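You operate a simulated robot arm through the tools that you are given. There is no shell and no other tool. Be economical: measure what you need, move in short steps, check, and stop when the job is done.

The job below is to be done with a simulated two-armed robot. You get a single attempt, and the scene is never put back.

TASK
Brush a patch of glue on the core in the black cradle; lay the pink leader strip on it.
Fine: hold the glue pot to unscrew it; cap on again, brush back in its cup. A coat counts when it lies all over at full strength: go over it till it gets no stronger.

The check looks at the end state, three seconds after you hand in, the way a careful person would. Anything else that was tipped, shoved, dropped, spilled or broken makes it a failure. Lids that push on must go on centred and level and be pressed home; caps that screw on are set level and turned clockwise until they are tight.

THE ROBOT
Two 7-joint arms with fingered hands on one trunk, on a base that drives. Base frame: it is fixed to the floor where the robot stands at the start and does not move with it; the origin is under the middle of the robot, x ahead of it, y to its left, z up. Lengths are in cm, angles in degrees, forces in N, time in s.
The left shoulder is at the start at [2.2, 21.4, 129.4], the right one opposite. With the tool pointing down near the work surface each hand reaches from about 10 to 56 cm from the robot's upright axis, wherever it stands, measured 20 degrees to its own side. Places, roughly: glue brush (3x3x14 cm) [60, -80, 90]; glue brush cup [60, -80, 80]; side table [60, -10, 80]. Payload 3.3 kg a hand.
Tool frame (each hand has its own): the origin (TCP) lies between the finger pads and is the grasp point; the fingertips stand 2.6 cm ahead of it; z points along the fingers, y is the line along which they close. The gripper opens to 13.2 cm. The gripper's body begins 7.3 cm behind the TCP. The gripper is a hand of 2 fingers: y runs from the thumb to the fingers, the wrist lies at [0, 0, -22.4] in the tool frame, and closing takes about 1.5 s.
Orientation is that of the tool frame in the base frame, as a unit quaternion [x, y, z, w]. With the fingers straight down and closing along the base's y, the tool's x points along the base's -x, its y along +y and its z along -z.

THE INTERFACE
- The arms move only by the tool servo_tool. It takes "left_targets", "right_targets" or both (then of equal length, played together; a hand with none holds still); each is a list of rows, each an object of numbers (a shift or turn left out is 0, a gripper value left out holds the last): "dx", "dy", "dz": the shift along the base's x, y, z in cm; "wx", "wy", "wz": the turn, a rotation vector about the base's x, y, z in degrees. In form: [{"dx": .., "dy": .., "dz": .., "wx": .., "wy": .., "wz": ..}, ...]. A call has 1 to 8 rows; each row is the pose to reach, as a shift and turn from the pose commanded when the call began. "left_claw" and "right_claw" are, for a hand that has rows, the closure, from 0 (fully open) to 1 (shut), set as the call begins (left out, the last holds). A row lasts 0.2 s, in which the tool goes at most 5 cm and 8.6 degrees; a call with a longer step from one row to the next is refused whole, and so is a gripper value outside its range. Where a pose cannot be reached the arm comes as near as it can. A force on the tool above 90 N (or 10 N above the force at the start of the call, whichever is more), or a blocked arm, ends the call early, and 0.2 s more pass. Each finger travels about 15.3 cm/s and halts on what it meets, pressing with about 24 N; the grip force reading is that of the motor and also rises with nothing between the fingers. The clock runs only during rows and for 0.2 s after the last one: add rows that repeat a pose to give the fingers time. The reply holds the time, the measured pose of the TCP, the force on the tool along the base axes, the opening and the grip force, in the units named above and with some noise, with the torque about the TCP (base axes, N m) and any sound that the robot's microphone picked up.
- Cameras (640 x 400 px; columns grow to the right, rows downward): "scene" is now at [8.9, -1.76, 148.11]; the picture's right is [-0.28, -0.96, -0.00], its down [-0.50, 0.15, -0.85] and it looks along [0.82, -0.24, -0.52] (base axes); focal length 214 px, centre (320, 200). "left" rides on the left gripper at [-6.6, -0.3, -9.9] in its tool frame; the picture's right is [0.04, -1.00, 0.00], its down [0.83, 0.03, -0.55] and it looks along [0.55, 0.02, 0.83] (tool axes); focal length 261 px, centre (320, 200). "right" rides on the right gripper at [6.6, -0.3, -9.9] in its tool frame; the picture's right is [0.04, 1.00, 0.00], its down [-0.83, 0.03, -0.55] and it looks along [-0.55, 0.02, 0.83] (tool axes); focal length 261 px, centre (320, 200). There is no depth. A picture from a camera that has moved, and an enlarged one, comes with that camera's place and axes in the base frame and with its lens. The place of the scene camera against the robot may be out by one fixed shift of up to 1.8 cm in any direction.
- camera(camera): a new picture of that camera. No time passes.
- raise_lower(by): slides the trunk up (or, below 0, down) by that many cm; the arms and the scene camera ride with it, the base frame stays. It gives what a move gives, with no picture.
- drive_base(legs): drives the robot by 1 to 6 legs, each [ahead, left, turn to the left] in cm, cm and degrees, along the robot's own axes; the way and the turn of a leg run together, so that a leg with both is an arc; at most 150 cm and 180 degrees a leg. The arms and the cameras ride along, it lands a little off, and it stops where it bumps. It gives what a move gives.
- hand_shape(shape, hand): the hand has 2 fingers and takes this shape, open, in about a second: jaw (thumb against the fingers, like two jaws); tri (thumb and two fingers); tip (a fingertip pinch); poke (one finger out to press); point (the index stretched); flat (the hand flat); cup (the hand cupped); fist (a fist). The gripper value then closes the fingers along that shape, each until it touches; the sizes above hold for jaw. It gives what a move gives, with no picture.
- aim_head(pan, tilt): turns the head with the scene camera to pan (to the left, within 86 degrees either way) and tilt (down, from -29 to 69), counted from straight ahead of the robot. It gives what a move gives.
- zoom(camera, box): a new picture of the part [left, top, right, bottom] of that camera's present view, enlarged. No time passes.
- hand_in(): hands the job in; it is judged then, once.

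Go step by step. Nothing tells you exact positions but the pictures and the camera data: compare them with the known pose of the tool, close in by small moves and look again before you grip or let go. The budget is 120 turns and 92 pictures, counting those below and the enlarged ones. Unless the task says otherwise, let go and move clear before handing in.

The tools are called by a JSON object that holds its "fn" and its "kwargs". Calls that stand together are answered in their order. servo_tool: Moves the arms, as the interface text tells. Its arguments: {"type":"object","properties":{"left_targets":{"type":"array","items":{"type":"object","properties":{"dx":{"type":"number"},"dy":{"type":"number"},"dz":{"type":"number"},"wx":{"type":"number"},"wy":{"type":"number"},"wz":{"type":"number"}}}},"left_claw":{"type":"number"},"right_targets":{"type":"array","items":{"type":"object","properties":{"dx":{"type":"number"},"dy":{"type":"number"},"dz":{"type":"number"},"wx":{"type":"number"},"wy":{"type":"number"},"wz":{"type":"number"}}}},"right_claw":{"type":"number"}},"required":[]} The other tools are called the same way: raise_lower (by) slides the trunk up or down; hand_shape (shape, hand) gives the hand a shape; drive_base (legs) drives the base; aim_head (pan, tilt) turns the head that bears the scene camera; camera (camera) takes a picture; zoom (camera, box) takes an enlarged picture of a part of a camera's view; hand_in () hands the job in.

At the start:

```text
time_s: 0.0
left_position: [28.07, -3.5, 137.62]
left_tool_rot: [0.0, 1.0, -0.001, 0.0]
left_ft_force: [0.5, -0.7, 0.0]
left_torque: [0.03, 0.0, 0.02]
left_width: 13.2
left_grasp_force: 0.1
left_shape: jaw
right_position: [27.97, -37.86, 120.49]
right_tool_rot: [0.0, 1.0, 0.001, 0.0]
right_ft_force: [-1.0, -0.5, -0.4]
right_torque: [0.02, 0.02, 0.0]
right_width: 13.17
right_grasp_force: 0.0
right_shape: jaw
trunk travel left (down, up): [-57.5, 18.6]
robot x, y, heading: [-0.31, 0.17, 0.0]
head pan, tilt: [-16.1, 31.6]
```

scene: 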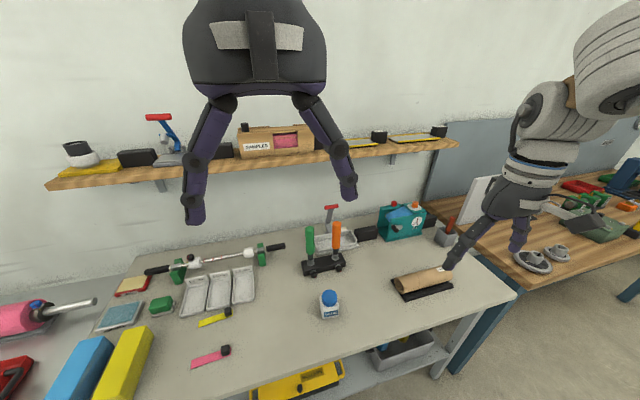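
right: 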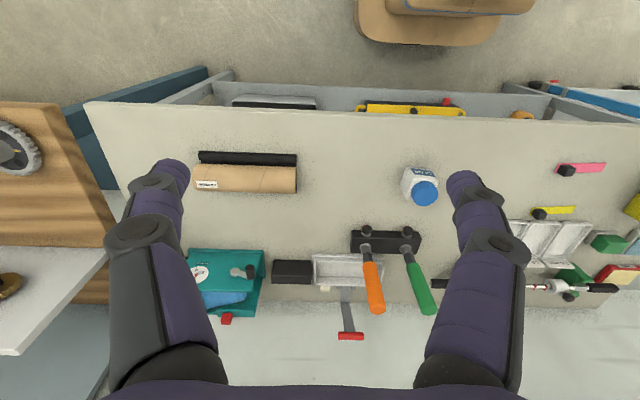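
left: 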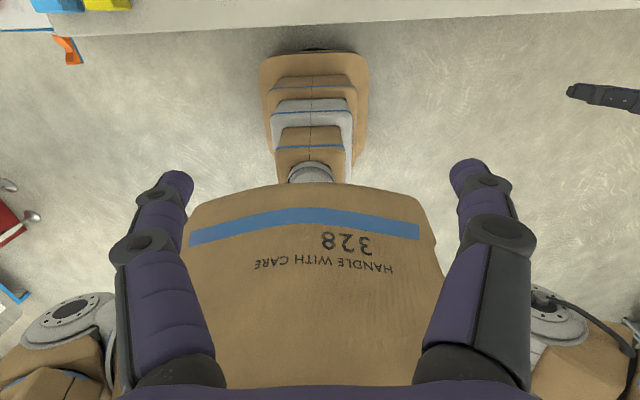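

I see the bench with the core in a black cradle on the right, the glue pot (blue cap) mid-bench, the pink strip on the left, and the brush cup beside the teal box. I'll look closer first.

{"fn": "zoom", "kwargs": {"camera": "scene", "box": [360, 190, 520, 310]}}

{"fn": "zoom", "kwargs": {"camera": "scene", "box": [180, 270, 360, 390]}}

{"fn": "zoom", "kwargs": {"camera": "right", "box": [180, 130, 460, 310]}}

```text
3.33 times, centred on (440, 250) of scene
camera zoom: at [8.9, -1.76, 148.11], right [-0.28, -0.96, 0.0], down [-0.5, 0.15, -0.85], along [0.82, -0.24, -0.52], focal length 715 px, centre (-80, 33)
```

zoom: 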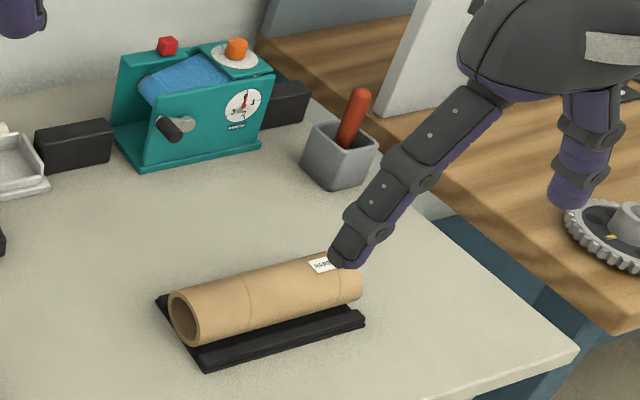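

```text
3.33 times, centred on (270, 330) of scene
camera zoom: at [8.9, -1.76, 148.11], right [-0.28, -0.96, 0.0], down [-0.5, 0.15, -0.85], along [0.82, -0.24, -0.52], focal length 715 px, centre (487, -233)
```

zoom: 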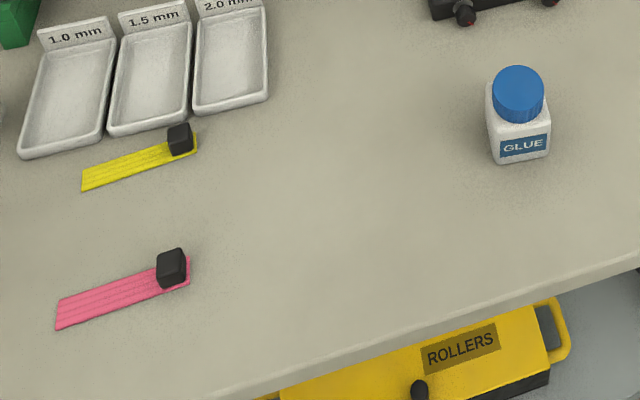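

```text
2.22 times, centred on (320, 220) of right
camera zoom: at [21.37, -38.09, 130.34], right [-0.04, 1.0, 0.0], down [0.83, 0.03, 0.55], along [0.55, 0.02, -0.83], focal length 579 px, centre (320, 156)
```

zoom: 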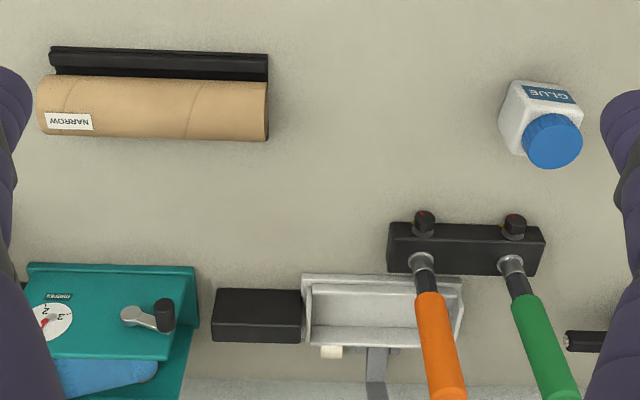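

The core lies along y at about (48, -52, 83), the pot at (46.5, -17) and the pink strip at x≈44.5, y 14–24. The table edge is near x≈35. I'll drive a little ahead and to the right so that the pot and core are both in reach, then look again.

{"fn": "drive_base", "kwargs": {"legs": [[0, -30, 0], [7, 0, 0]]}}

{"fn": "aim_head", "kwargs": {"pan": 0, "tilt": 45}}

{"fn": "camera", "kwargs": {"camera": "scene"}}

{"fn": "camera", "kwargs": {"camera": "right"}}

```text
time_s: 2.7
left_position: [35.32, -33.48, 137.49]
left_tool_rot: [-0.001, 1.0, 0.001, -0.001]
left_ft_force: [1.1, 0.1, 0.0]
left_torque: [0.02, 0.04, 0.03]
left_width: 13.2
left_grasp_force: 0.0
left_shape: jaw
right_position: [35.32, -68.01, 120.36]
right_tool_rot: [-0.001, 1.0, 0.0, -0.002]
right_ft_force: [-0.5, 0.6, -0.5]
right_torque: [-0.02, 0.03, -0.04]
right_width: 13.17
right_grasp_force: 0.1
right_shape: jaw
trunk travel left (down, up): [-57.5, 18.6]
robot x, y, heading: [6.99, -30.26, 0.3]
head pan, tilt: [-16.1, 31.6]
```

```text
time_s: 3.5
left_position: [35.08, -33.54, 137.45]
left_tool_rot: [-0.001, 1.0, 0.0, 0.0]
left_ft_force: [0.0, -0.3, 1.4]
left_torque: [0.0, -0.02, -0.01]
left_width: 13.19
left_grasp_force: 0.0
left_shape: jaw
right_position: [34.96, -67.92, 120.36]
right_tool_rot: [-0.002, 1.0, 0.0, 0.0]
right_ft_force: [-0.5, -0.2, 1.0]
right_torque: [0.01, -0.03, 0.03]
right_width: 13.2
right_grasp_force: 0.0
right_shape: jaw
trunk travel left (down, up): [-57.5, 18.6]
robot x, y, heading: [6.65, -30.57, 0.3]
head pan, tilt: [0.0, 45.0]
```

```text
85 pictures are left
camera scene: at [15.39, -29.36, 146.12], right [0.0, -1.0, 0.0], down [-0.71, 0.0, -0.71], along [0.71, 0.0, -0.71], focal length 214 px, centre (320, 200)
```

scene: 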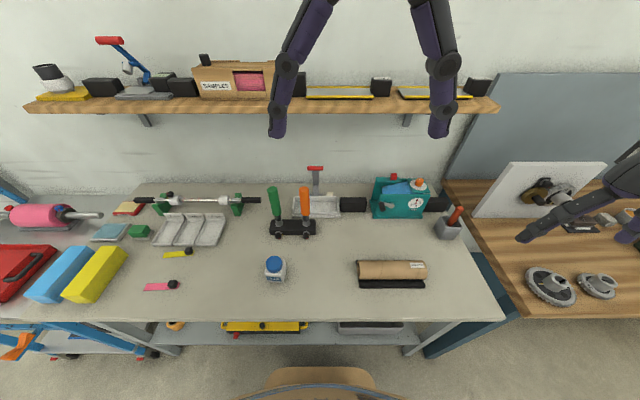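

```text
84 pictures are left
camera right: at [28.39, -68.15, 130.35], right [-0.04, 1.0, 0.0], down [0.83, 0.03, 0.55], along [0.55, 0.02, -0.83], focal length 261 px, centre (320, 200)
```

right: 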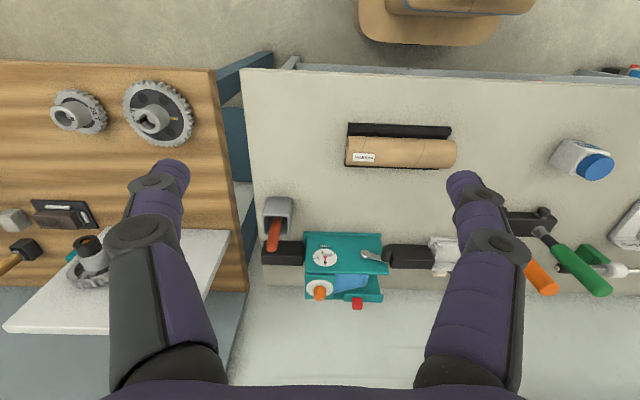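

Triangulated: pot cap top at (47.9, -16.3, 86.5), core centre at (47.4, -52.3), table at z≈80. Next I bring the left hand down and tilt it to point forward, short of the pot.

{"fn": "servo_tool", "kwargs": {"left_targets": [{"dx": 0, "dy": 2, "dz": -4, "wy": -8.5}, {"dx": 0, "dy": 4, "dz": -8, "wy": -17}, {"dx": 0, "dy": 6.5, "dz": -12, "wy": -25.5}, {"dx": 0, "dy": 9, "dz": -16, "wy": -34}, {"dx": 0, "dy": 11.5, "dz": -20, "wy": -42.5}, {"dx": 0, "dy": 14, "dz": -24, "wy": -51}, {"dx": 0, "dy": 16, "dz": -28, "wy": -59.5}, {"dx": 0, "dy": 17, "dz": -32, "wy": -68}], "left_claw": 0}}

{"fn": "zoom", "kwargs": {"camera": "scene", "box": [210, 220, 450, 310]}}

{"fn": "camera", "kwargs": {"camera": "left"}}

```text
time_s: 4.8
left_position: [40.45, -25.59, 123.15]
left_tool_rot: [-0.152, 0.888, -0.146, 0.409]
left_ft_force: [1.7, 0.1, -0.2]
left_torque: [-0.01, 0.02, -0.04]
left_width: 13.2
left_grasp_force: 0.0
left_shape: jaw
left hand out of reach, approached as far as the arm can: row 6
right_position: [35.28, -67.88, 120.28]
right_tool_rot: [-0.002, 1.0, 0.0, -0.001]
right_ft_force: [0.4, -0.1, -0.4]
right_torque: [-0.01, 0.05, -0.02]
right_width: 13.19
right_grasp_force: 0.0
right_shape: jaw
trunk travel left (down, up): [-57.5, 18.6]
robot x, y, heading: [6.98, -30.0, 0.2]
head pan, tilt: [0.0, 45.0]
stopped in row 6 (left hand): the arm was blocked; the commanded pose is now the measured one
```

```text
2.67 times, centred on (330, 265) of scene
camera zoom: at [13.07, -28.05, 143.24], right [0.22, -0.98, 0.0], down [-0.91, -0.2, -0.37], along [0.36, 0.08, -0.93], focal length 572 px, centre (293, 27)
```

zoom: 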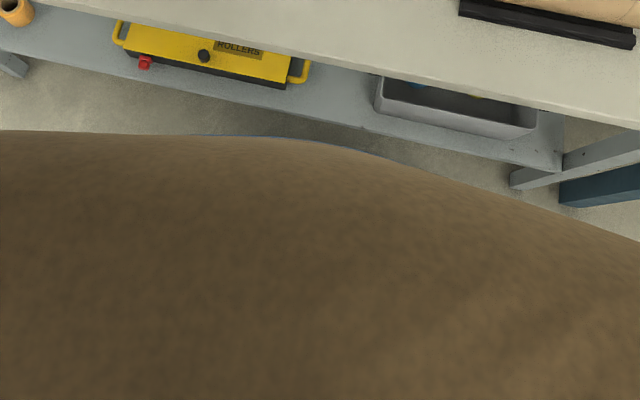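

```text
82 pictures are left
camera left: at [36.98, -21.94, 133.74], right [0.12, -0.93, 0.36], down [-0.95, -0.22, -0.24], along [0.3, -0.31, -0.9], focal length 261 px, centre (320, 200)
```

left: 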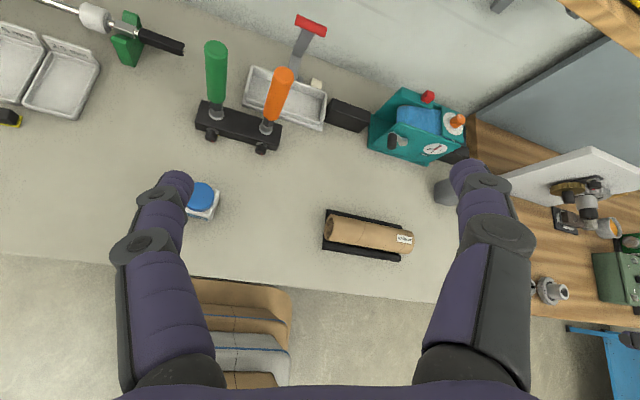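

The left wrist bumped the head and knocked the camera askew. I'll pull the hand forward and to the left to clear it, then re-aim the head.

{"fn": "servo_tool", "kwargs": {"left_targets": [{"dx": 3, "dy": 3}, {"dx": 6, "dy": 6}, {"dx": 8, "dy": 9}, {"dx": 8, "dy": 12, "dz": -2}, {"dx": 8, "dy": 14, "dz": -5}]}}

{"fn": "aim_head", "kwargs": {"pan": 0, "tilt": 45}}

{"fn": "camera", "kwargs": {"camera": "scene"}}

```text
time_s: 6.0
left_position: [48.1, -12.76, 119.08]
left_tool_rot: [-0.139, 0.889, -0.145, 0.411]
left_ft_force: [0.0, -0.1, 0.0]
left_torque: [-0.01, 0.0, 0.04]
left_width: 13.19
left_grasp_force: 0.1
left_shape: jaw
left hand out of reach, approached as far as the arm can: row 5
right_position: [34.91, -68.02, 120.49]
right_tool_rot: [0.0, 1.0, 0.001, -0.001]
right_ft_force: [-0.5, -0.7, 0.4]
right_torque: [-0.01, -0.02, -0.02]
right_width: 13.17
right_grasp_force: 0.0
right_shape: jaw
trunk travel left (down, up): [-57.5, 18.6]
robot x, y, heading: [7.12, -30.1, 0.1]
head pan, tilt: [0.0, 45.0]
```

```text
time_s: 6.7
left_position: [48.18, -12.7, 119.14]
left_tool_rot: [-0.139, 0.89, -0.147, 0.41]
left_ft_force: [0.5, -0.9, 0.1]
left_torque: [0.0, -0.01, 0.01]
left_width: 13.21
left_grasp_force: 0.0
left_shape: jaw
right_position: [35.22, -67.81, 120.37]
right_tool_rot: [-0.002, 1.0, 0.0, 0.0]
right_ft_force: [-0.7, 0.4, -0.2]
right_torque: [-0.01, 0.01, 0.04]
right_width: 13.22
right_grasp_force: 0.1
right_shape: jaw
trunk travel left (down, up): [-57.5, 18.6]
robot x, y, heading: [6.96, -29.95, -0.0]
head pan, tilt: [0.0, 45.0]
```

```text
81 pictures are left
camera scene: at [15.49, -29.32, 146.11], right [0.0, -1.0, 0.0], down [-0.71, 0.0, -0.71], along [0.71, 0.0, -0.71], focal length 214 px, centre (320, 200)
```

scene: 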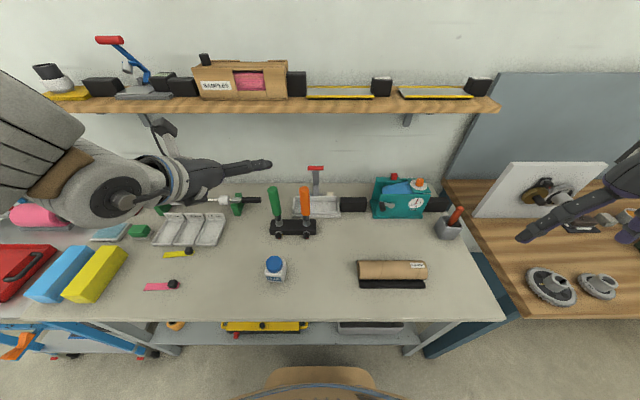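

Head is restored. Now I level the left hand directly above the pot, so that I can come straight down with the fingers either side of it.

{"fn": "servo_tool", "kwargs": {"left_targets": [{"dx": 0, "dy": 0, "dz": -5}, {"dx": 0, "dy": -1, "dz": -9, "wx": 4.6, "wy": -3.6, "wz": -0.8}, {"dx": 0, "dy": -2, "dz": -12, "wx": 9.2, "wy": -7.2, "wz": -1.5}, {"dx": -0.3, "dy": -3, "dz": -15, "wx": 13.7, "wy": -10.9, "wz": -2.3}, {"dx": -0.3, "dy": -3.6, "dz": -17, "wx": 18.3, "wy": -14.5, "wz": -3}, {"dx": -0.3, "dy": -3.6, "dz": -19, "wx": 22.9, "wy": -18.1, "wz": -3.8}, {"dx": -0.3, "dy": -3.6, "dz": -19, "wx": 22.9, "wy": -18.1, "wz": -3.8}]}}

{"fn": "camera", "kwargs": {"camera": "left"}}

{"fn": "camera", "kwargs": {"camera": "scene"}}

```text
time_s: 8.2
left_position: [56.3, -16.89, 102.6]
left_tool_rot: [-0.026, 0.829, 0.009, 0.558]
left_ft_force: [-0.6, 0.4, -0.2]
left_torque: [-0.03, -0.01, -0.01]
left_width: 13.21
left_grasp_force: 0.1
left_shape: jaw
left hand out of reach, approached as far as the arm can: row 4, 5, 6, 7
right_position: [34.97, -67.95, 120.34]
right_tool_rot: [-0.001, 1.0, 0.001, 0.0]
right_ft_force: [-0.6, -0.1, 0.3]
right_torque: [0.02, 0.05, 0.0]
right_width: 13.19
right_grasp_force: 0.1
right_shape: jaw
trunk travel left (down, up): [-57.5, 18.6]
robot x, y, heading: [7.05, -30.29, 0.0]
head pan, tilt: [0.0, 45.0]
```

```text
80 pictures are left
camera left: at [49.63, -17.34, 112.4], right [0.04, -1.0, -0.02], down [-0.83, -0.02, -0.56], along [0.56, 0.04, -0.83], focal length 261 px, centre (320, 200)
```

left: 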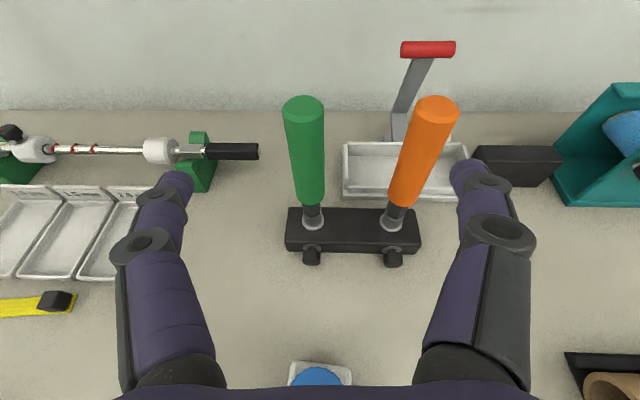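

```text
79 pictures are left
camera scene: at [15.39, -29.39, 146.12], right [0.0, -1.0, 0.0], down [-0.71, 0.0, -0.71], along [0.71, 0.0, -0.71], focal length 214 px, centre (320, 200)
```

scene: 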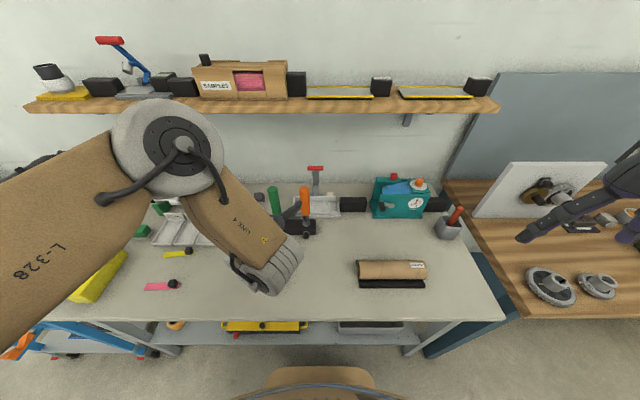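

The left arm folds too tightly to point forward here, so I'll hold the pot from its left side (pointing along -y) instead. I shift the base about 10 cm left and swing the hand round.

{"fn": "drive_base", "kwargs": {"legs": [[0, 10, 0]]}}

{"fn": "servo_tool", "kwargs": {"left_targets": [{"dx": -1, "dy": 2, "dz": 1, "wz": -8.5}, {"dx": -2, "dy": 4, "dz": 2, "wz": -17}, {"dx": -3, "dy": 5, "dz": 2, "wz": -25.5}, {"dx": -4, "dy": 5, "dz": 2, "wz": -34}, {"dx": -5, "dy": 5, "dz": 2, "wz": -42.5}, {"dx": -6, "dy": 5, "dz": 2, "wz": -51}, {"dx": -7, "dy": 4, "dz": 2, "wz": -59.5}, {"dx": -8, "dy": 2, "dz": 2, "wz": -68}]}}

```text
time_s: 9.4
left_position: [56.1, -6.37, 102.16]
left_tool_rot: [-0.026, 0.832, 0.01, 0.555]
left_ft_force: [0.0, 0.5, 0.1]
left_torque: [-0.01, -0.03, 0.0]
left_width: 13.19
left_grasp_force: 0.0
left_shape: jaw
right_position: [35.05, -57.64, 120.4]
right_tool_rot: [-0.001, 1.0, 0.0, 0.0]
right_ft_force: [-0.7, -0.1, -0.9]
right_torque: [-0.02, -0.02, 0.01]
right_width: 13.21
right_grasp_force: 0.1
right_shape: jaw
trunk travel left (down, up): [-57.5, 18.6]
robot x, y, heading: [7.02, -20.22, 0.1]
head pan, tilt: [0.0, 45.0]
```

```text
time_s: 11.2
left_position: [38.5, -13.94, 106.06]
left_tool_rot: [0.377, 0.73, -0.246, 0.515]
left_ft_force: [-0.5, -0.1, -0.2]
left_torque: [0.01, -0.02, -0.01]
left_width: 13.18
left_grasp_force: 0.1
left_shape: jaw
left hand out of reach, approached as far as the arm can: row 2, 3, 4, 5, 6, 7, 8
right_position: [35.07, -57.75, 120.39]
right_tool_rot: [0.0, 1.0, 0.0, 0.001]
right_ft_force: [0.2, -0.1, -0.8]
right_torque: [-0.04, 0.0, -0.02]
right_width: 13.16
right_grasp_force: 0.0
right_shape: jaw
trunk travel left (down, up): [-57.5, 18.6]
robot x, y, heading: [6.8, -19.93, 0.2]
head pan, tilt: [0.0, 45.0]
```

{"fn": "servo_tool", "kwargs": {"left_targets": [{"dx": 4, "dy": -2, "dz": 0, "wz": -5.5}, {"dx": 7, "dy": -5, "dz": 0, "wz": -11}, {"dx": 8, "dy": -8, "dz": 0, "wz": -16.5}, {"dx": 8, "dy": -10, "dz": -1, "wz": -22}, {"dx": 8, "dy": -12, "dz": -2, "wz": -22}, {"dx": 8, "dy": -12, "dz": -2, "wz": -22}]}}

{"fn": "camera", "kwargs": {"camera": "scene"}}

{"fn": "camera", "kwargs": {"camera": "left"}}

```text
time_s: 12.6
left_position: [33.35, -20.1, 107.88]
left_tool_rot: [0.466, 0.653, -0.318, 0.506]
left_ft_force: [0.1, -0.2, 0.1]
left_torque: [-0.02, -0.01, -0.02]
left_width: 13.16
left_grasp_force: 0.0
left_shape: jaw
left hand out of reach, approached as far as the arm can: row 1, 2, 3, 4, 5, 6
right_position: [35.06, -57.76, 120.49]
right_tool_rot: [-0.001, 1.0, 0.0, 0.0]
right_ft_force: [-0.9, 0.6, 0.1]
right_torque: [-0.02, 0.01, -0.02]
right_width: 13.22
right_grasp_force: 0.0
right_shape: jaw
trunk travel left (down, up): [-57.5, 18.6]
robot x, y, heading: [7.11, -20.0, 0.3]
head pan, tilt: [0.0, 45.0]
```

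```text
78 pictures are left
camera scene: at [15.47, -19.18, 146.11], right [0.0, -1.0, 0.0], down [-0.71, 0.0, -0.71], along [0.71, 0.0, -0.71], focal length 214 px, centre (320, 200)
```

scene: 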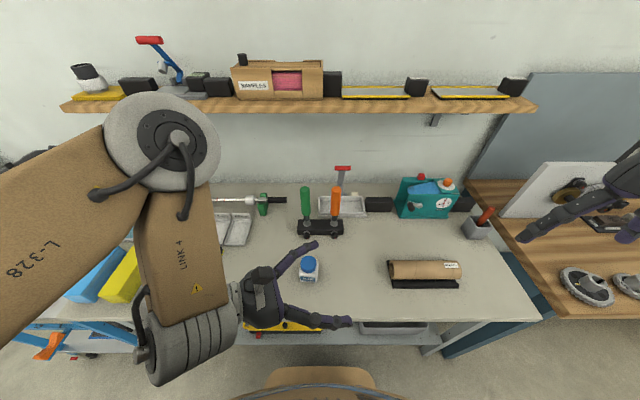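

```text
77 pictures are left
camera left: at [29.91, -13.27, 116.98], right [-0.93, -0.35, -0.1], down [-0.22, 0.74, -0.64], along [0.3, -0.57, -0.76], focal length 261 px, centre (320, 200)
```

left: 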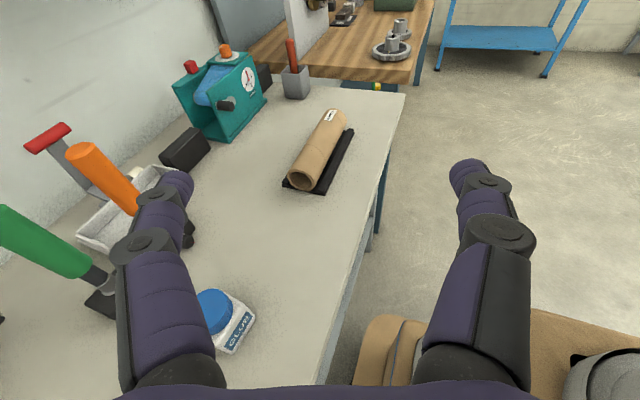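

The arm is cramped near its shoulder. Moving the base further left will put the pot straight ahead of the right arm and let the left hand come at it from the side.

{"fn": "drive_base", "kwargs": {"legs": [[0, 25, 0]]}}

{"fn": "servo_tool", "kwargs": {"left_targets": [{"dx": 0}, {"dx": 0, "dy": -3}, {"dx": 0, "dy": -6}, {"dx": 0, "dy": -9}, {"dx": 0, "dy": -12}, {"dx": 0, "dy": -12}]}}

{"fn": "camera", "kwargs": {"camera": "scene"}}

```text
time_s: 14.4
left_position: [33.34, 5.3, 107.76]
left_tool_rot: [0.464, 0.653, -0.319, 0.506]
left_ft_force: [1.1, -0.2, -0.1]
left_torque: [-0.01, 0.0, 0.04]
left_width: 13.21
left_grasp_force: 0.1
left_shape: jaw
right_position: [34.99, -32.49, 120.52]
right_tool_rot: [0.0, 1.0, 0.0, 0.0]
right_ft_force: [-0.2, 0.4, -0.1]
right_torque: [-0.01, -0.01, -0.02]
right_width: 13.22
right_grasp_force: 0.0
right_shape: jaw
trunk travel left (down, up): [-57.5, 18.6]
robot x, y, heading: [7.3, 5.45, 0.0]
head pan, tilt: [0.0, 45.0]
```

```text
time_s: 15.5
left_position: [36.42, 5.19, 105.68]
left_tool_rot: [0.479, 0.678, -0.207, 0.518]
left_ft_force: [-0.3, -0.3, -0.6]
left_torque: [-0.01, -0.01, 0.0]
left_width: 13.21
left_grasp_force: 0.1
left_shape: jaw
left hand out of reach, approached as far as the arm can: row 2, 3, 4, 5
right_position: [35.05, -32.42, 120.34]
right_tool_rot: [0.0, 1.0, -0.001, 0.0]
right_ft_force: [-0.2, 0.2, 0.2]
right_torque: [-0.03, 0.02, 0.02]
right_width: 13.19
right_grasp_force: 0.0
right_shape: jaw
trunk travel left (down, up): [-57.5, 18.6]
robot x, y, heading: [6.95, 5.4, -0.1]
head pan, tilt: [0.0, 45.0]
stopped in row 5 (left hand): the arm was blocked; the commanded pose is now the measured one
```

```text
76 pictures are left
camera scene: at [15.47, 6.04, 146.11], right [0.0, -1.0, 0.0], down [-0.71, 0.0, -0.71], along [0.71, 0.0, -0.71], focal length 214 px, centre (320, 200)
```

scene: 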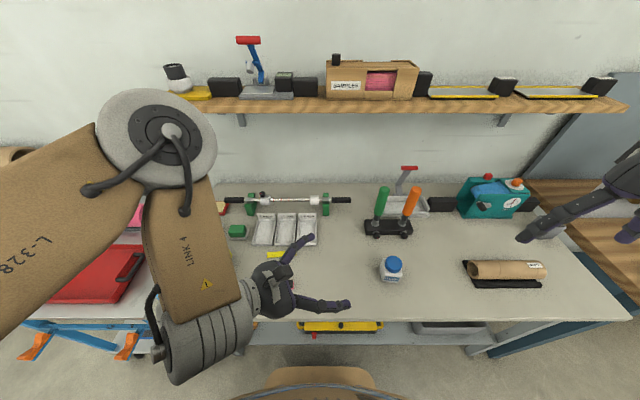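

The arm is stuck in an awkward fold. I'll raise the trunk for more room, swing the hand back to a forward pose tilted 45°, and return the base to y≈-20.

{"fn": "raise_lower", "kwargs": {"by": 12}}

{"fn": "servo_tool", "kwargs": {"left_targets": [{"dx": 1.5, "wx": 0.1, "wy": 3.3, "wz": 7.8}, {"dx": 3, "wx": 0.2, "wy": 6.6, "wz": 15.7}, {"dx": 4.5, "wx": 0.3, "wy": 9.9, "wz": 23.5}, {"dx": 6, "dz": -2, "wx": 0.4, "wy": 13.2, "wz": 31.4}, {"dx": 7.5, "dz": -4, "wx": 0.5, "wy": 16.4, "wz": 39.2}, {"dx": 9, "dz": -6, "wx": 0.6, "wy": 19.7, "wz": 47}, {"dx": 10, "dz": -8, "wx": 0.8, "wy": 23, "wz": 54.9}, {"dx": 11, "dz": -10, "wx": 0.9, "wy": 26.3, "wz": 62.7}]}}

{"fn": "drive_base", "kwargs": {"legs": [[0, -24, 0]]}}

{"fn": "camera", "kwargs": {"camera": "scene"}}

```text
time_s: 17.0
left_position: [36.4, 5.22, 117.57]
left_tool_rot: [0.479, 0.678, -0.207, 0.518]
left_ft_force: [-0.2, 0.3, 0.2]
left_torque: [0.01, -0.03, 0.0]
left_width: 13.2
left_grasp_force: 0.1
left_shape: jaw
right_position: [34.96, -32.59, 132.35]
right_tool_rot: [0.0, 1.0, 0.001, 0.0]
right_ft_force: [0.7, -0.8, 0.3]
right_torque: [-0.01, 0.0, 0.01]
right_width: 13.22
right_grasp_force: 0.1
right_shape: jaw
trunk travel left (down, up): [-69.5, 6.6]
robot x, y, heading: [7.05, 5.5, -0.1]
head pan, tilt: [0.0, 45.0]
```

```text
time_s: 18.8
left_position: [47.09, 5.01, 107.66]
left_tool_rot: [0.006, 0.923, -0.007, 0.384]
left_ft_force: [0.0, -0.7, -0.1]
left_torque: [-0.05, 0.02, -0.01]
left_width: 13.2
left_grasp_force: 0.1
left_shape: jaw
left hand out of reach, approached as far as the arm can: row 3, 4
right_position: [34.99, -32.73, 132.28]
right_tool_rot: [0.0, 1.0, 0.001, 0.0]
right_ft_force: [0.6, -0.5, -0.3]
right_torque: [0.01, 0.03, 0.0]
right_width: 13.2
right_grasp_force: 0.0
right_shape: jaw
trunk travel left (down, up): [-69.5, 6.6]
robot x, y, heading: [7.38, 5.42, -0.0]
head pan, tilt: [0.0, 45.0]
```

```text
time_s: 20.5
left_position: [46.97, -18.66, 107.52]
left_tool_rot: [0.008, 0.923, -0.007, 0.384]
left_ft_force: [0.2, -0.7, 0.3]
left_torque: [-0.01, -0.01, 0.04]
left_width: 13.22
left_grasp_force: 0.0
left_shape: jaw
right_position: [35.11, -56.27, 132.3]
right_tool_rot: [0.001, 1.0, 0.001, 0.0]
right_ft_force: [0.1, -0.1, 0.7]
right_torque: [0.04, 0.01, -0.03]
right_width: 13.21
right_grasp_force: 0.0
right_shape: jaw
trunk travel left (down, up): [-69.5, 6.6]
robot x, y, heading: [7.34, -18.03, 0.0]
head pan, tilt: [0.0, 45.0]
```

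```text
75 pictures are left
camera scene: at [15.24, -17.76, 158.11], right [0.0, -1.0, 0.0], down [-0.71, 0.0, -0.71], along [0.71, 0.0, -0.71], focal length 214 px, centre (320, 200)
```

scene: 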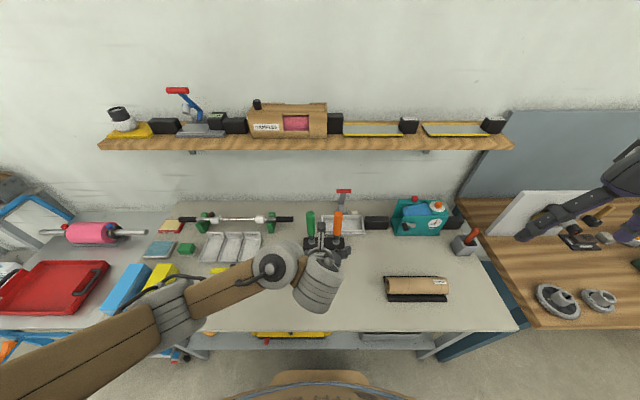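

Now the left arm is in a natural posture. Lower it over the pot with a shallower tilt and look.

{"fn": "servo_tool", "kwargs": {"left_targets": [{"dx": 0.5, "dy": 1, "dz": -4, "wy": -4}, {"dx": 0.7, "dy": 2, "dz": -8, "wy": -9}, {"dx": 0.9, "dy": 2.4, "dz": -12, "wy": -15}, {"dx": 0.9, "dy": 2.4, "dz": -12, "wy": -15}]}}

{"fn": "camera", "kwargs": {"camera": "left"}}

{"fn": "camera", "kwargs": {"camera": "right"}}

```text
time_s: 21.5
left_position: [47.92, -15.97, 95.55]
left_tool_rot: [0.008, 0.864, -0.007, 0.504]
left_ft_force: [0.4, 0.1, 0.7]
left_torque: [-0.03, -0.01, 0.02]
left_width: 13.19
left_grasp_force: 0.1
left_shape: jaw
right_position: [34.98, -56.23, 132.48]
right_tool_rot: [0.001, 1.0, -0.001, 0.0]
right_ft_force: [0.0, -0.4, 0.4]
right_torque: [0.03, -0.04, 0.03]
right_width: 13.2
right_grasp_force: 0.0
right_shape: jaw
trunk travel left (down, up): [-69.5, 6.6]
robot x, y, heading: [6.95, -18.45, 0.2]
head pan, tilt: [0.0, 45.0]
```

```text
74 pictures are left
camera left: at [42.7, -16.24, 106.23], right [-0.04, -1.0, -0.03], down [-0.89, 0.05, -0.45], along [0.45, 0.01, -0.89], focal length 261 px, centre (320, 200)
```

left: 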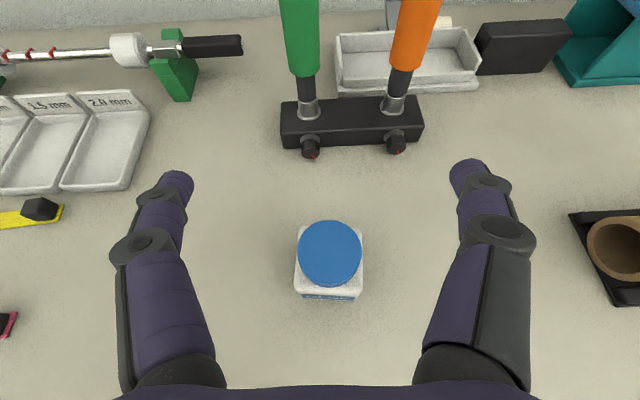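

```text
73 pictures are left
camera right: at [28.44, -56.42, 142.34], right [-0.04, 1.0, 0.0], down [0.83, 0.03, 0.55], along [0.55, 0.02, -0.83], focal length 261 px, centre (320, 200)
```

right: 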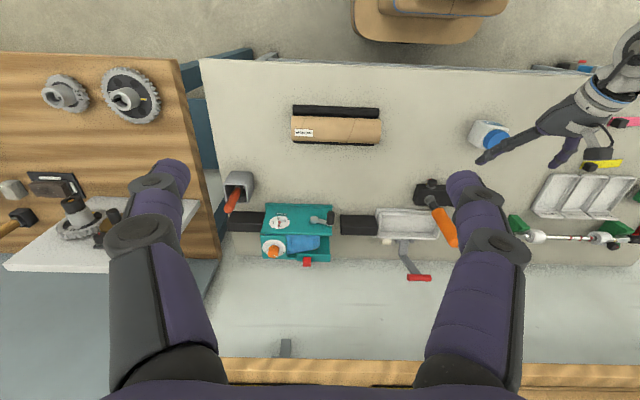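

The pot is between the left fingers and square to them; cap centre is at (48.1, -16.6), about 4.8 cm wide. I lower the left hand to the pot body, flattening the tilt.

{"fn": "servo_tool", "kwargs": {"left_targets": [{"dx": -0.1, "dy": -0.3, "dz": -4, "wy": -3}, {"dx": -0.2, "dy": -0.6, "dz": -8, "wy": -6}, {"dx": -0.3, "dy": -0.6, "dz": -11, "wy": -8}, {"dx": -0.3, "dy": -0.6, "dz": -12.4, "wy": -8}, {"dx": -0.3, "dy": -0.6, "dz": -12.6, "wy": -8}]}}

{"fn": "camera", "kwargs": {"camera": "left"}}

{"fn": "zoom", "kwargs": {"camera": "right", "box": [430, 60, 630, 185]}}

```text
time_s: 22.3
left_position: [59.33, -2.66, 91.01]
left_tool_rot: [0.011, 0.774, 0.092, 0.626]
left_ft_force: [0.4, -0.1, 0.2]
left_torque: [0.03, 0.01, -0.01]
left_width: 13.22
left_grasp_force: 0.1
left_shape: jaw
left hand out of reach, approached as far as the arm can: row 3
right_position: [35.07, -56.2, 132.24]
right_tool_rot: [0.0, 1.0, -0.001, -0.001]
right_ft_force: [0.3, 0.5, -0.2]
right_torque: [0.0, -0.01, 0.01]
right_width: 13.16
right_grasp_force: 0.1
right_shape: jaw
trunk travel left (down, up): [-69.5, 6.6]
robot x, y, heading: [7.02, -18.6, -0.2]
head pan, tilt: [0.0, 45.0]
stopped in row 3 (left hand): the arm was blocked; the commanded pose is now the measured one
```

```text
72 pictures are left
camera left: at [51.16, -5.12, 99.4], right [0.09, -0.98, -0.19], down [-0.72, 0.07, -0.69], along [0.69, 0.2, -0.7], focal length 261 px, centre (320, 200)
```

left: 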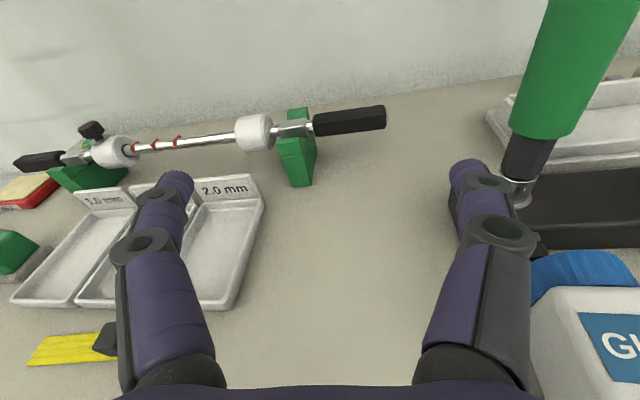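

```text
3.20 times, centred on (530, 122) of right
camera zoom: at [28.49, -56.41, 142.34], right [-0.04, 1.0, 0.0], down [0.83, 0.03, 0.55], along [0.55, 0.02, -0.83], focal length 834 px, centre (-352, 448)
```

zoom: 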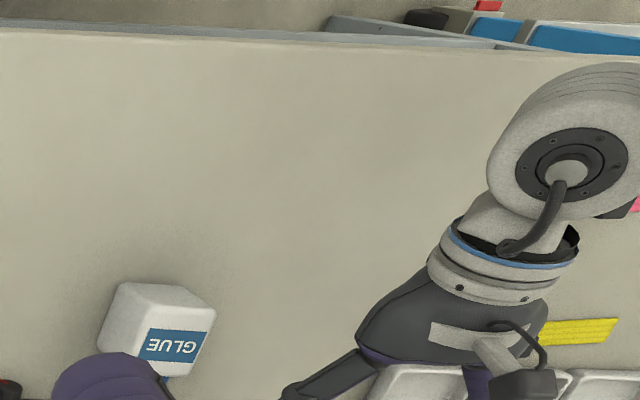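

The arm flipped through a bad configuration and lurched, possibly pushing the pot. I'll check what happened before moving anything.

{"fn": "camera", "kwargs": {"camera": "scene"}}

{"fn": "zoom", "kwargs": {"camera": "scene", "box": [180, 190, 400, 320]}}

{"fn": "camera", "kwargs": {"camera": "right"}}

```text
70 pictures are left
camera scene: at [15.36, -17.6, 158.1], right [0.0, -1.0, 0.0], down [-0.71, 0.0, -0.71], along [0.71, 0.0, -0.71], focal length 214 px, centre (320, 200)
```

scene: 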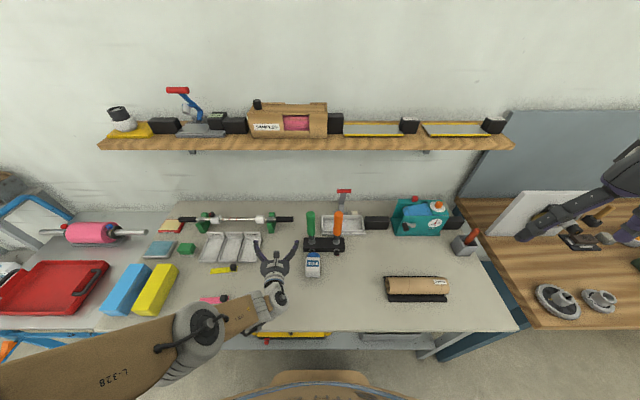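

```text
2.91 times, centred on (290, 255) of scene
camera zoom: at [15.36, -17.6, 158.1], right [0.0, -1.0, 0.0], down [-0.71, 0.0, -0.71], along [0.71, 0.0, -0.71], focal length 624 px, centre (407, 40)
```

zoom: 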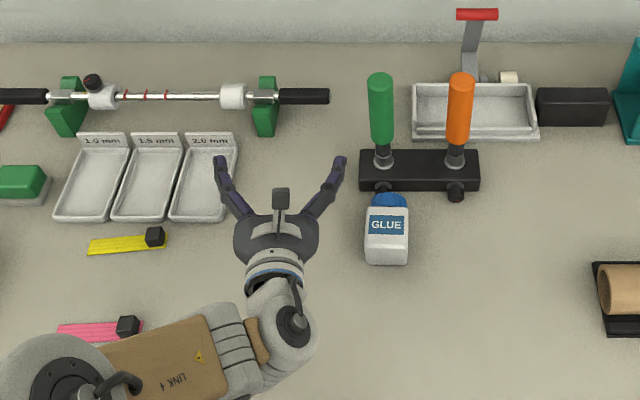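

```text
68 pictures are left
camera right: at [28.49, -56.41, 142.34], right [-0.04, 1.0, 0.0], down [0.83, 0.03, 0.55], along [0.55, 0.02, -0.83], focal length 261 px, centre (320, 200)
```

right: 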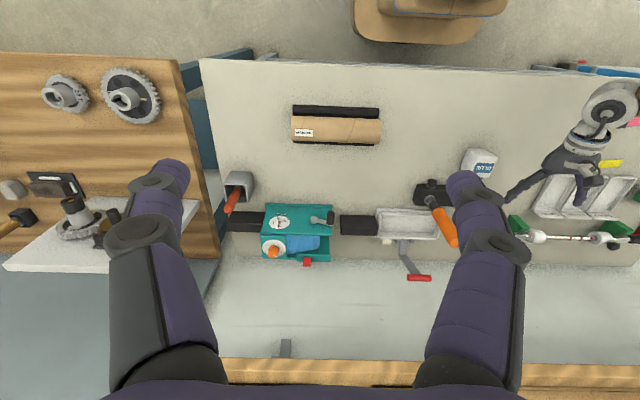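

The pot has tipped onto its back, still capped, so nothing spilled; it lies at about (53.8, -16.3) with the cap toward +x. First I lift the left hand clear and turn it to point down.

{"fn": "servo_tool", "kwargs": {"left_targets": [{"dz": 2}, {"dz": 4}, {"dz": 6}, {"dz": 8}, {"dz": 10}]}}

{"fn": "servo_tool", "kwargs": {"left_targets": [{"dx": -0.5, "wx": -1.2, "wy": 8}, {"dx": -1, "wx": -2.4, "wy": 16}, {"dx": -1.5, "dz": 1, "wx": -3.5, "wy": 24}, {"dx": -2, "dz": 2, "wx": -4.7, "wy": 32}, {"dx": -2.5, "dz": 3, "wx": -5.9, "wy": 40}, {"dx": -3, "dz": 4, "wx": -7, "wy": 48}]}}

{"fn": "camera", "kwargs": {"camera": "scene"}}

```text
time_s: 23.5
left_position: [59.2, -2.95, 101.19]
left_tool_rot: [0.01, 0.775, 0.092, 0.626]
left_ft_force: [0.7, -0.2, -0.2]
left_torque: [-0.02, 0.0, -0.02]
left_width: 13.21
left_grasp_force: 0.0
left_shape: jaw
right_position: [35.07, -56.29, 132.33]
right_tool_rot: [0.0, 1.0, 0.0, 0.0]
right_ft_force: [-0.8, 0.5, -0.6]
right_torque: [0.02, -0.01, 0.0]
right_width: 13.2
right_grasp_force: 0.0
right_shape: jaw
trunk travel left (down, up): [-69.5, 6.6]
robot x, y, heading: [6.9, -18.33, 0.0]
head pan, tilt: [0.0, 45.0]
```

```text
time_s: 24.9
left_position: [56.06, -2.93, 105.13]
left_tool_rot: [0.011, 0.966, 0.034, 0.256]
left_ft_force: [0.2, 0.9, 0.0]
left_torque: [-0.02, 0.02, -0.01]
left_width: 13.17
left_grasp_force: 0.0
left_shape: jaw
right_position: [34.87, -56.4, 132.39]
right_tool_rot: [0.0, 1.0, 0.001, 0.0]
right_ft_force: [0.1, 0.4, -0.2]
right_torque: [-0.02, -0.03, 0.01]
right_width: 13.19
right_grasp_force: 0.1
right_shape: jaw
trunk travel left (down, up): [-69.5, 6.6]
robot x, y, heading: [7.07, -18.7, -0.1]
head pan, tilt: [0.0, 45.0]
```

```text
67 pictures are left
camera scene: at [15.18, -17.85, 158.11], right [0.0, -1.0, 0.0], down [-0.71, 0.0, -0.71], along [0.71, 0.0, -0.71], focal length 214 px, centre (320, 200)
```

scene: 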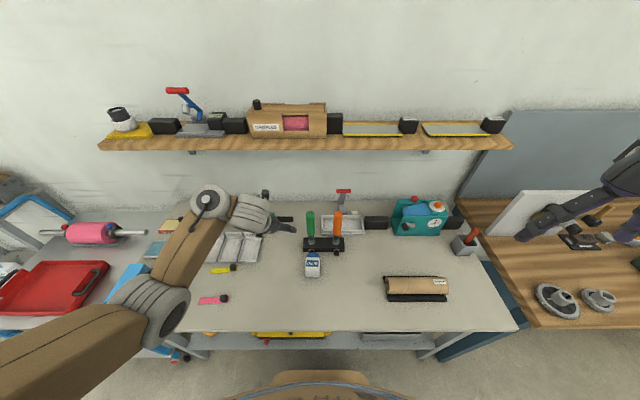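

The arm is now in a good elbow-out posture. Finish turning it to point down, lower the trunk back, and move over the fallen pot.

{"fn": "servo_tool", "kwargs": {"left_targets": [{"dx": -0.5, "dy": -2, "wx": -1.1, "wy": 7.5, "wz": 0.4}, {"dx": -1, "dy": -5, "dz": 0, "wx": -2.2, "wy": 15, "wz": 0.7}, {"dx": -1.5, "dy": -8, "wx": -3.3, "wy": 22.5, "wz": 1}, {"dx": -2, "dy": -11, "wx": -4.4, "wy": 30, "wz": 1.4}, {"dx": -2.3, "dy": -13.4, "wx": -4.4, "wy": 30, "wz": 1.4}]}}

{"fn": "raise_lower", "kwargs": {"by": -9}}

{"fn": "camera", "kwargs": {"camera": "left"}}

```text
time_s: 26.1
left_position: [52.84, -14.92, 105.44]
left_tool_rot: [-0.005, 1.0, -0.003, 0.001]
left_ft_force: [-0.4, 0.5, 0.8]
left_torque: [0.01, 0.0, -0.02]
left_width: 13.18
left_grasp_force: 0.1
left_shape: jaw
left hand out of reach, approached as far as the arm can: row 1, 2, 4, 5
right_position: [34.83, -56.18, 132.4]
right_tool_rot: [0.0, 1.0, 0.0, 0.0]
right_ft_force: [-0.3, 0.7, 0.2]
right_torque: [-0.03, -0.02, -0.02]
right_width: 13.19
right_grasp_force: 0.0
right_shape: jaw
trunk travel left (down, up): [-69.5, 6.6]
robot x, y, heading: [6.87, -18.4, 0.1]
head pan, tilt: [0.0, 45.0]
```

```text
time_s: 27.4
left_position: [52.78, -14.68, 96.38]
left_tool_rot: [-0.004, 1.0, -0.003, -0.001]
left_ft_force: [0.9, -0.9, -0.3]
left_torque: [-0.03, 0.01, 0.02]
left_width: 13.21
left_grasp_force: 0.1
left_shape: jaw
right_position: [34.95, -56.32, 123.35]
right_tool_rot: [0.0, 1.0, 0.0, 0.0]
right_ft_force: [-0.1, 0.1, 0.4]
right_torque: [0.04, -0.02, 0.02]
right_width: 13.2
right_grasp_force: 0.1
right_shape: jaw
trunk travel left (down, up): [-60.5, 15.6]
robot x, y, heading: [6.98, -18.58, 0.0]
head pan, tilt: [0.0, 45.0]
```

```text
66 pictures are left
camera left: at [59.46, -15.02, 106.31], right [-0.03, -1.0, 0.01], down [-0.83, 0.03, 0.56], along [-0.55, 0.01, -0.83], focal length 261 px, centre (320, 200)
```

left: 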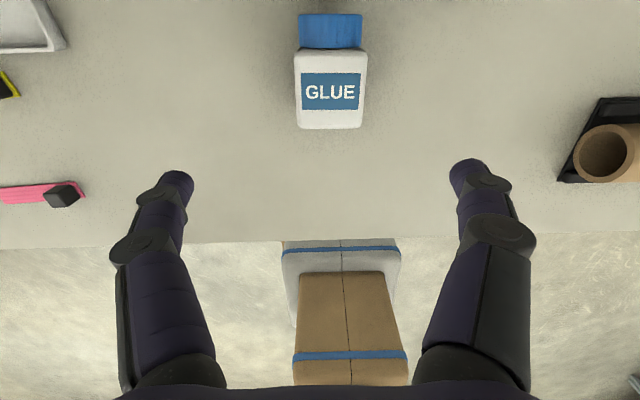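

The view straight down shows the pot lying with body from x≈52.8 to 58, centred y≈-15.7. I shift the base right and lower the trunk a bit so the low grasp is well within reach.

{"fn": "drive_base", "kwargs": {"legs": [[0, -8, 0]]}}

{"fn": "raise_lower", "kwargs": {"by": -4}}

{"fn": "servo_tool", "kwargs": {"left_targets": [{"dx": 1, "dy": 2}, {"dx": 2, "dy": 5}, {"dx": 2.5, "dy": 7}, {"dx": 2.5, "dy": 7}]}}

{"fn": "camera", "kwargs": {"camera": "left"}}

```text
time_s: 28.4
left_position: [52.81, -22.86, 96.42]
left_tool_rot: [-0.005, 1.0, -0.003, -0.002]
left_ft_force: [0.0, -0.4, 0.2]
left_torque: [0.05, 0.0, 0.01]
left_width: 13.19
left_grasp_force: 0.1
left_shape: jaw
right_position: [35.07, -64.31, 123.28]
right_tool_rot: [0.0, 1.0, 0.001, 0.0]
right_ft_force: [-0.2, 0.7, -0.1]
right_torque: [0.02, 0.0, 0.0]
right_width: 13.19
right_grasp_force: 0.1
right_shape: jaw
trunk travel left (down, up): [-60.5, 15.6]
robot x, y, heading: [6.75, -26.59, -0.1]
head pan, tilt: [0.0, 45.0]
```

```text
time_s: 29.2
left_position: [52.81, -22.69, 92.39]
left_tool_rot: [-0.004, 1.0, -0.004, -0.002]
left_ft_force: [0.3, 0.0, 0.6]
left_torque: [0.0, 0.01, 0.02]
left_width: 13.2
left_grasp_force: 0.1
left_shape: jaw
right_position: [34.95, -64.15, 119.39]
right_tool_rot: [0.0, 1.0, 0.0, 0.0]
right_ft_force: [-0.3, -0.2, 0.1]
right_torque: [0.03, -0.02, -0.04]
right_width: 13.21
right_grasp_force: 0.0
right_shape: jaw
trunk travel left (down, up): [-56.5, 19.6]
robot x, y, heading: [6.74, -26.42, -0.3]
head pan, tilt: [0.0, 45.0]
```

```text
time_s: 30.2
left_position: [55.35, -15.66, 92.45]
left_tool_rot: [-0.004, 1.0, -0.004, -0.002]
left_ft_force: [0.0, 0.3, 0.9]
left_torque: [0.01, -0.03, 0.03]
left_width: 13.17
left_grasp_force: 0.0
left_shape: jaw
right_position: [35.13, -64.16, 119.3]
right_tool_rot: [0.0, 1.0, 0.001, 0.0]
right_ft_force: [0.1, -1.3, 0.4]
right_torque: [0.0, 0.01, 0.0]
right_width: 13.19
right_grasp_force: 0.1
right_shape: jaw
trunk travel left (down, up): [-56.5, 19.6]
robot x, y, heading: [7.24, -26.48, -0.3]
head pan, tilt: [0.0, 45.0]
```

```text
65 pictures are left
camera left: at [61.94, -15.89, 102.31], right [-0.03, -1.0, 0.01], down [-0.83, 0.03, 0.56], along [-0.56, 0.01, -0.83], focal length 261 px, centre (320, 200)
```

left: 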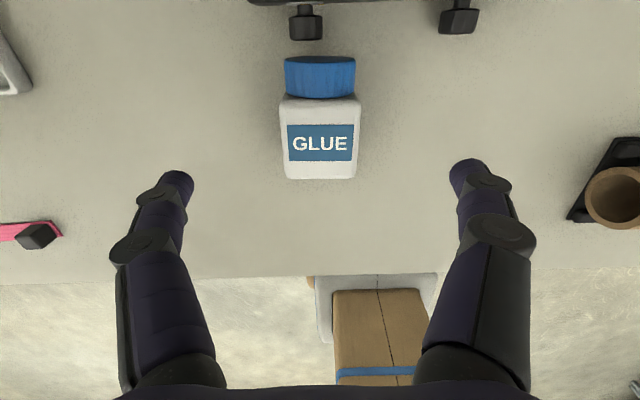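

The hand tracks exactly and the pot is centred between the fingers. Descend and grip its body.

{"fn": "servo_tool", "kwargs": {"left_targets": [{"dx": 0.2, "dz": -4}, {"dx": 0.2, "dz": -7}, {"dx": 0.2, "dz": -9.2}, {"dx": 0.2, "dz": -9.2}]}}

{"fn": "servo_tool", "kwargs": {"left_targets": [{}, {}, {}, {}, {}, {}, {}, {}], "left_claw": 1}}

{"fn": "camera", "kwargs": {"camera": "left"}}

```text
time_s: 31.2
left_position: [53.4, -15.08, 84.18]
left_tool_rot: [-0.004, 1.0, -0.004, -0.001]
left_ft_force: [-0.3, 0.4, -0.7]
left_torque: [0.01, 0.02, 0.03]
left_width: 13.2
left_grasp_force: 0.1
left_shape: jaw
left hand out of reach, approached as far as the arm can: row 1, 2, 3, 4
right_position: [35.09, -64.13, 119.4]
right_tool_rot: [0.0, 1.0, 0.0, 0.0]
right_ft_force: [-0.4, -0.4, 0.3]
right_torque: [-0.01, 0.06, 0.0]
right_width: 13.2
right_grasp_force: 0.0
right_shape: jaw
trunk travel left (down, up): [-56.5, 19.6]
robot x, y, heading: [6.87, -25.98, -0.3]
head pan, tilt: [0.0, 45.0]
```

```text
time_s: 33.0
left_position: [53.46, -14.97, 84.03]
left_tool_rot: [-0.005, 1.0, -0.004, -0.001]
left_ft_force: [0.2, 0.7, 0.7]
left_torque: [-0.01, 0.01, 0.0]
left_width: 4.76
left_grasp_force: 23.9
left_shape: jaw
right_position: [34.96, -64.13, 119.36]
right_tool_rot: [0.0, 1.0, -0.001, 0.0]
right_ft_force: [1.0, 0.9, 0.4]
right_torque: [0.01, 0.01, 0.0]
right_width: 13.18
right_grasp_force: 0.1
right_shape: jaw
trunk travel left (down, up): [-56.5, 19.6]
robot x, y, heading: [7.06, -26.19, -0.1]
head pan, tilt: [0.0, 45.0]
```

```text
64 pictures are left
camera left: at [60.06, -15.26, 93.91], right [-0.03, -1.0, 0.01], down [-0.83, 0.03, 0.55], along [-0.55, 0.01, -0.83], focal length 261 px, centre (320, 200)
```

left: 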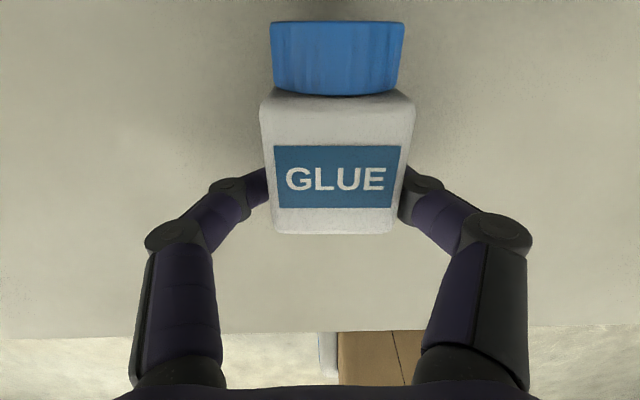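

I have the pot but only near its base, as the arm was at its limit. I'll carry it 5 cm nearer, lay it down, and re-grip it higher on the body.

{"fn": "servo_tool", "kwargs": {"left_targets": [{"dx": -1.5, "dz": 3}, {"dx": -4.5, "dz": 3.5}, {"dx": -7.5, "dz": 3.5}, {"dx": -7.5, "dz": 2}, {"dx": -7.5, "dz": 1}, {"dx": -7.5, "dz": 0.9}]}}

{"fn": "servo_tool", "kwargs": {"left_targets": [{}, {}, {}, {"dx": 1.2}, {"dx": 2.4, "dz": -0.4}, {"dx": 2.4, "dz": -0.4}], "left_claw": 0.35}}

{"fn": "camera", "kwargs": {"camera": "left"}}

```text
time_s: 34.4
left_position: [45.96, -15.18, 84.95]
left_tool_rot: [-0.004, 1.0, -0.003, -0.002]
left_ft_force: [0.0, 0.7, -1.2]
left_torque: [0.03, 0.02, 0.0]
left_width: 4.72
left_grasp_force: 24.1
left_shape: jaw
right_position: [35.14, -64.17, 119.32]
right_tool_rot: [0.0, 1.0, 0.001, 0.0]
right_ft_force: [0.9, 0.3, 1.1]
right_torque: [-0.01, -0.03, -0.01]
right_width: 13.21
right_grasp_force: 0.1
right_shape: jaw
trunk travel left (down, up): [-56.5, 19.6]
robot x, y, heading: [6.86, -26.59, -0.1]
head pan, tilt: [0.0, 45.0]
```

```text
time_s: 35.8
left_position: [48.47, -15.09, 84.43]
left_tool_rot: [-0.005, 1.0, -0.004, -0.002]
left_ft_force: [0.2, -0.9, -1.0]
left_torque: [0.01, 0.01, 0.02]
left_width: 8.53
left_grasp_force: 0.0
left_shape: jaw
right_position: [35.07, -64.15, 119.29]
right_tool_rot: [0.0, 1.0, 0.0, 0.0]
right_ft_force: [0.8, 0.1, 0.0]
right_torque: [-0.01, 0.03, -0.01]
right_width: 13.21
right_grasp_force: 0.0
right_shape: jaw
trunk travel left (down, up): [-56.5, 19.6]
robot x, y, heading: [6.88, -25.9, -0.1]
head pan, tilt: [0.0, 45.0]
```

```text
63 pictures are left
camera left: at [55.02, -15.27, 94.39], right [-0.03, -1.0, 0.01], down [-0.83, 0.03, 0.56], along [-0.55, 0.01, -0.83], focal length 261 px, centre (320, 200)
```

left: 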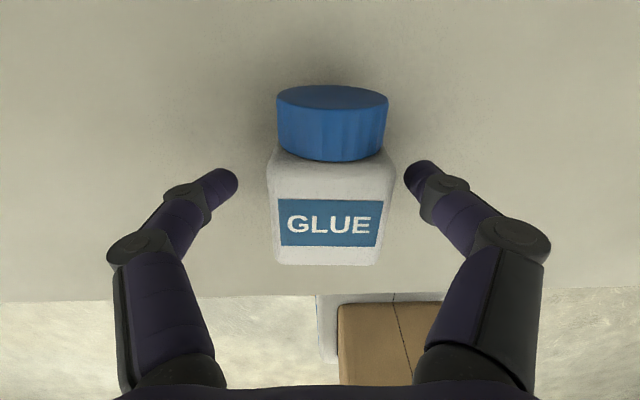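

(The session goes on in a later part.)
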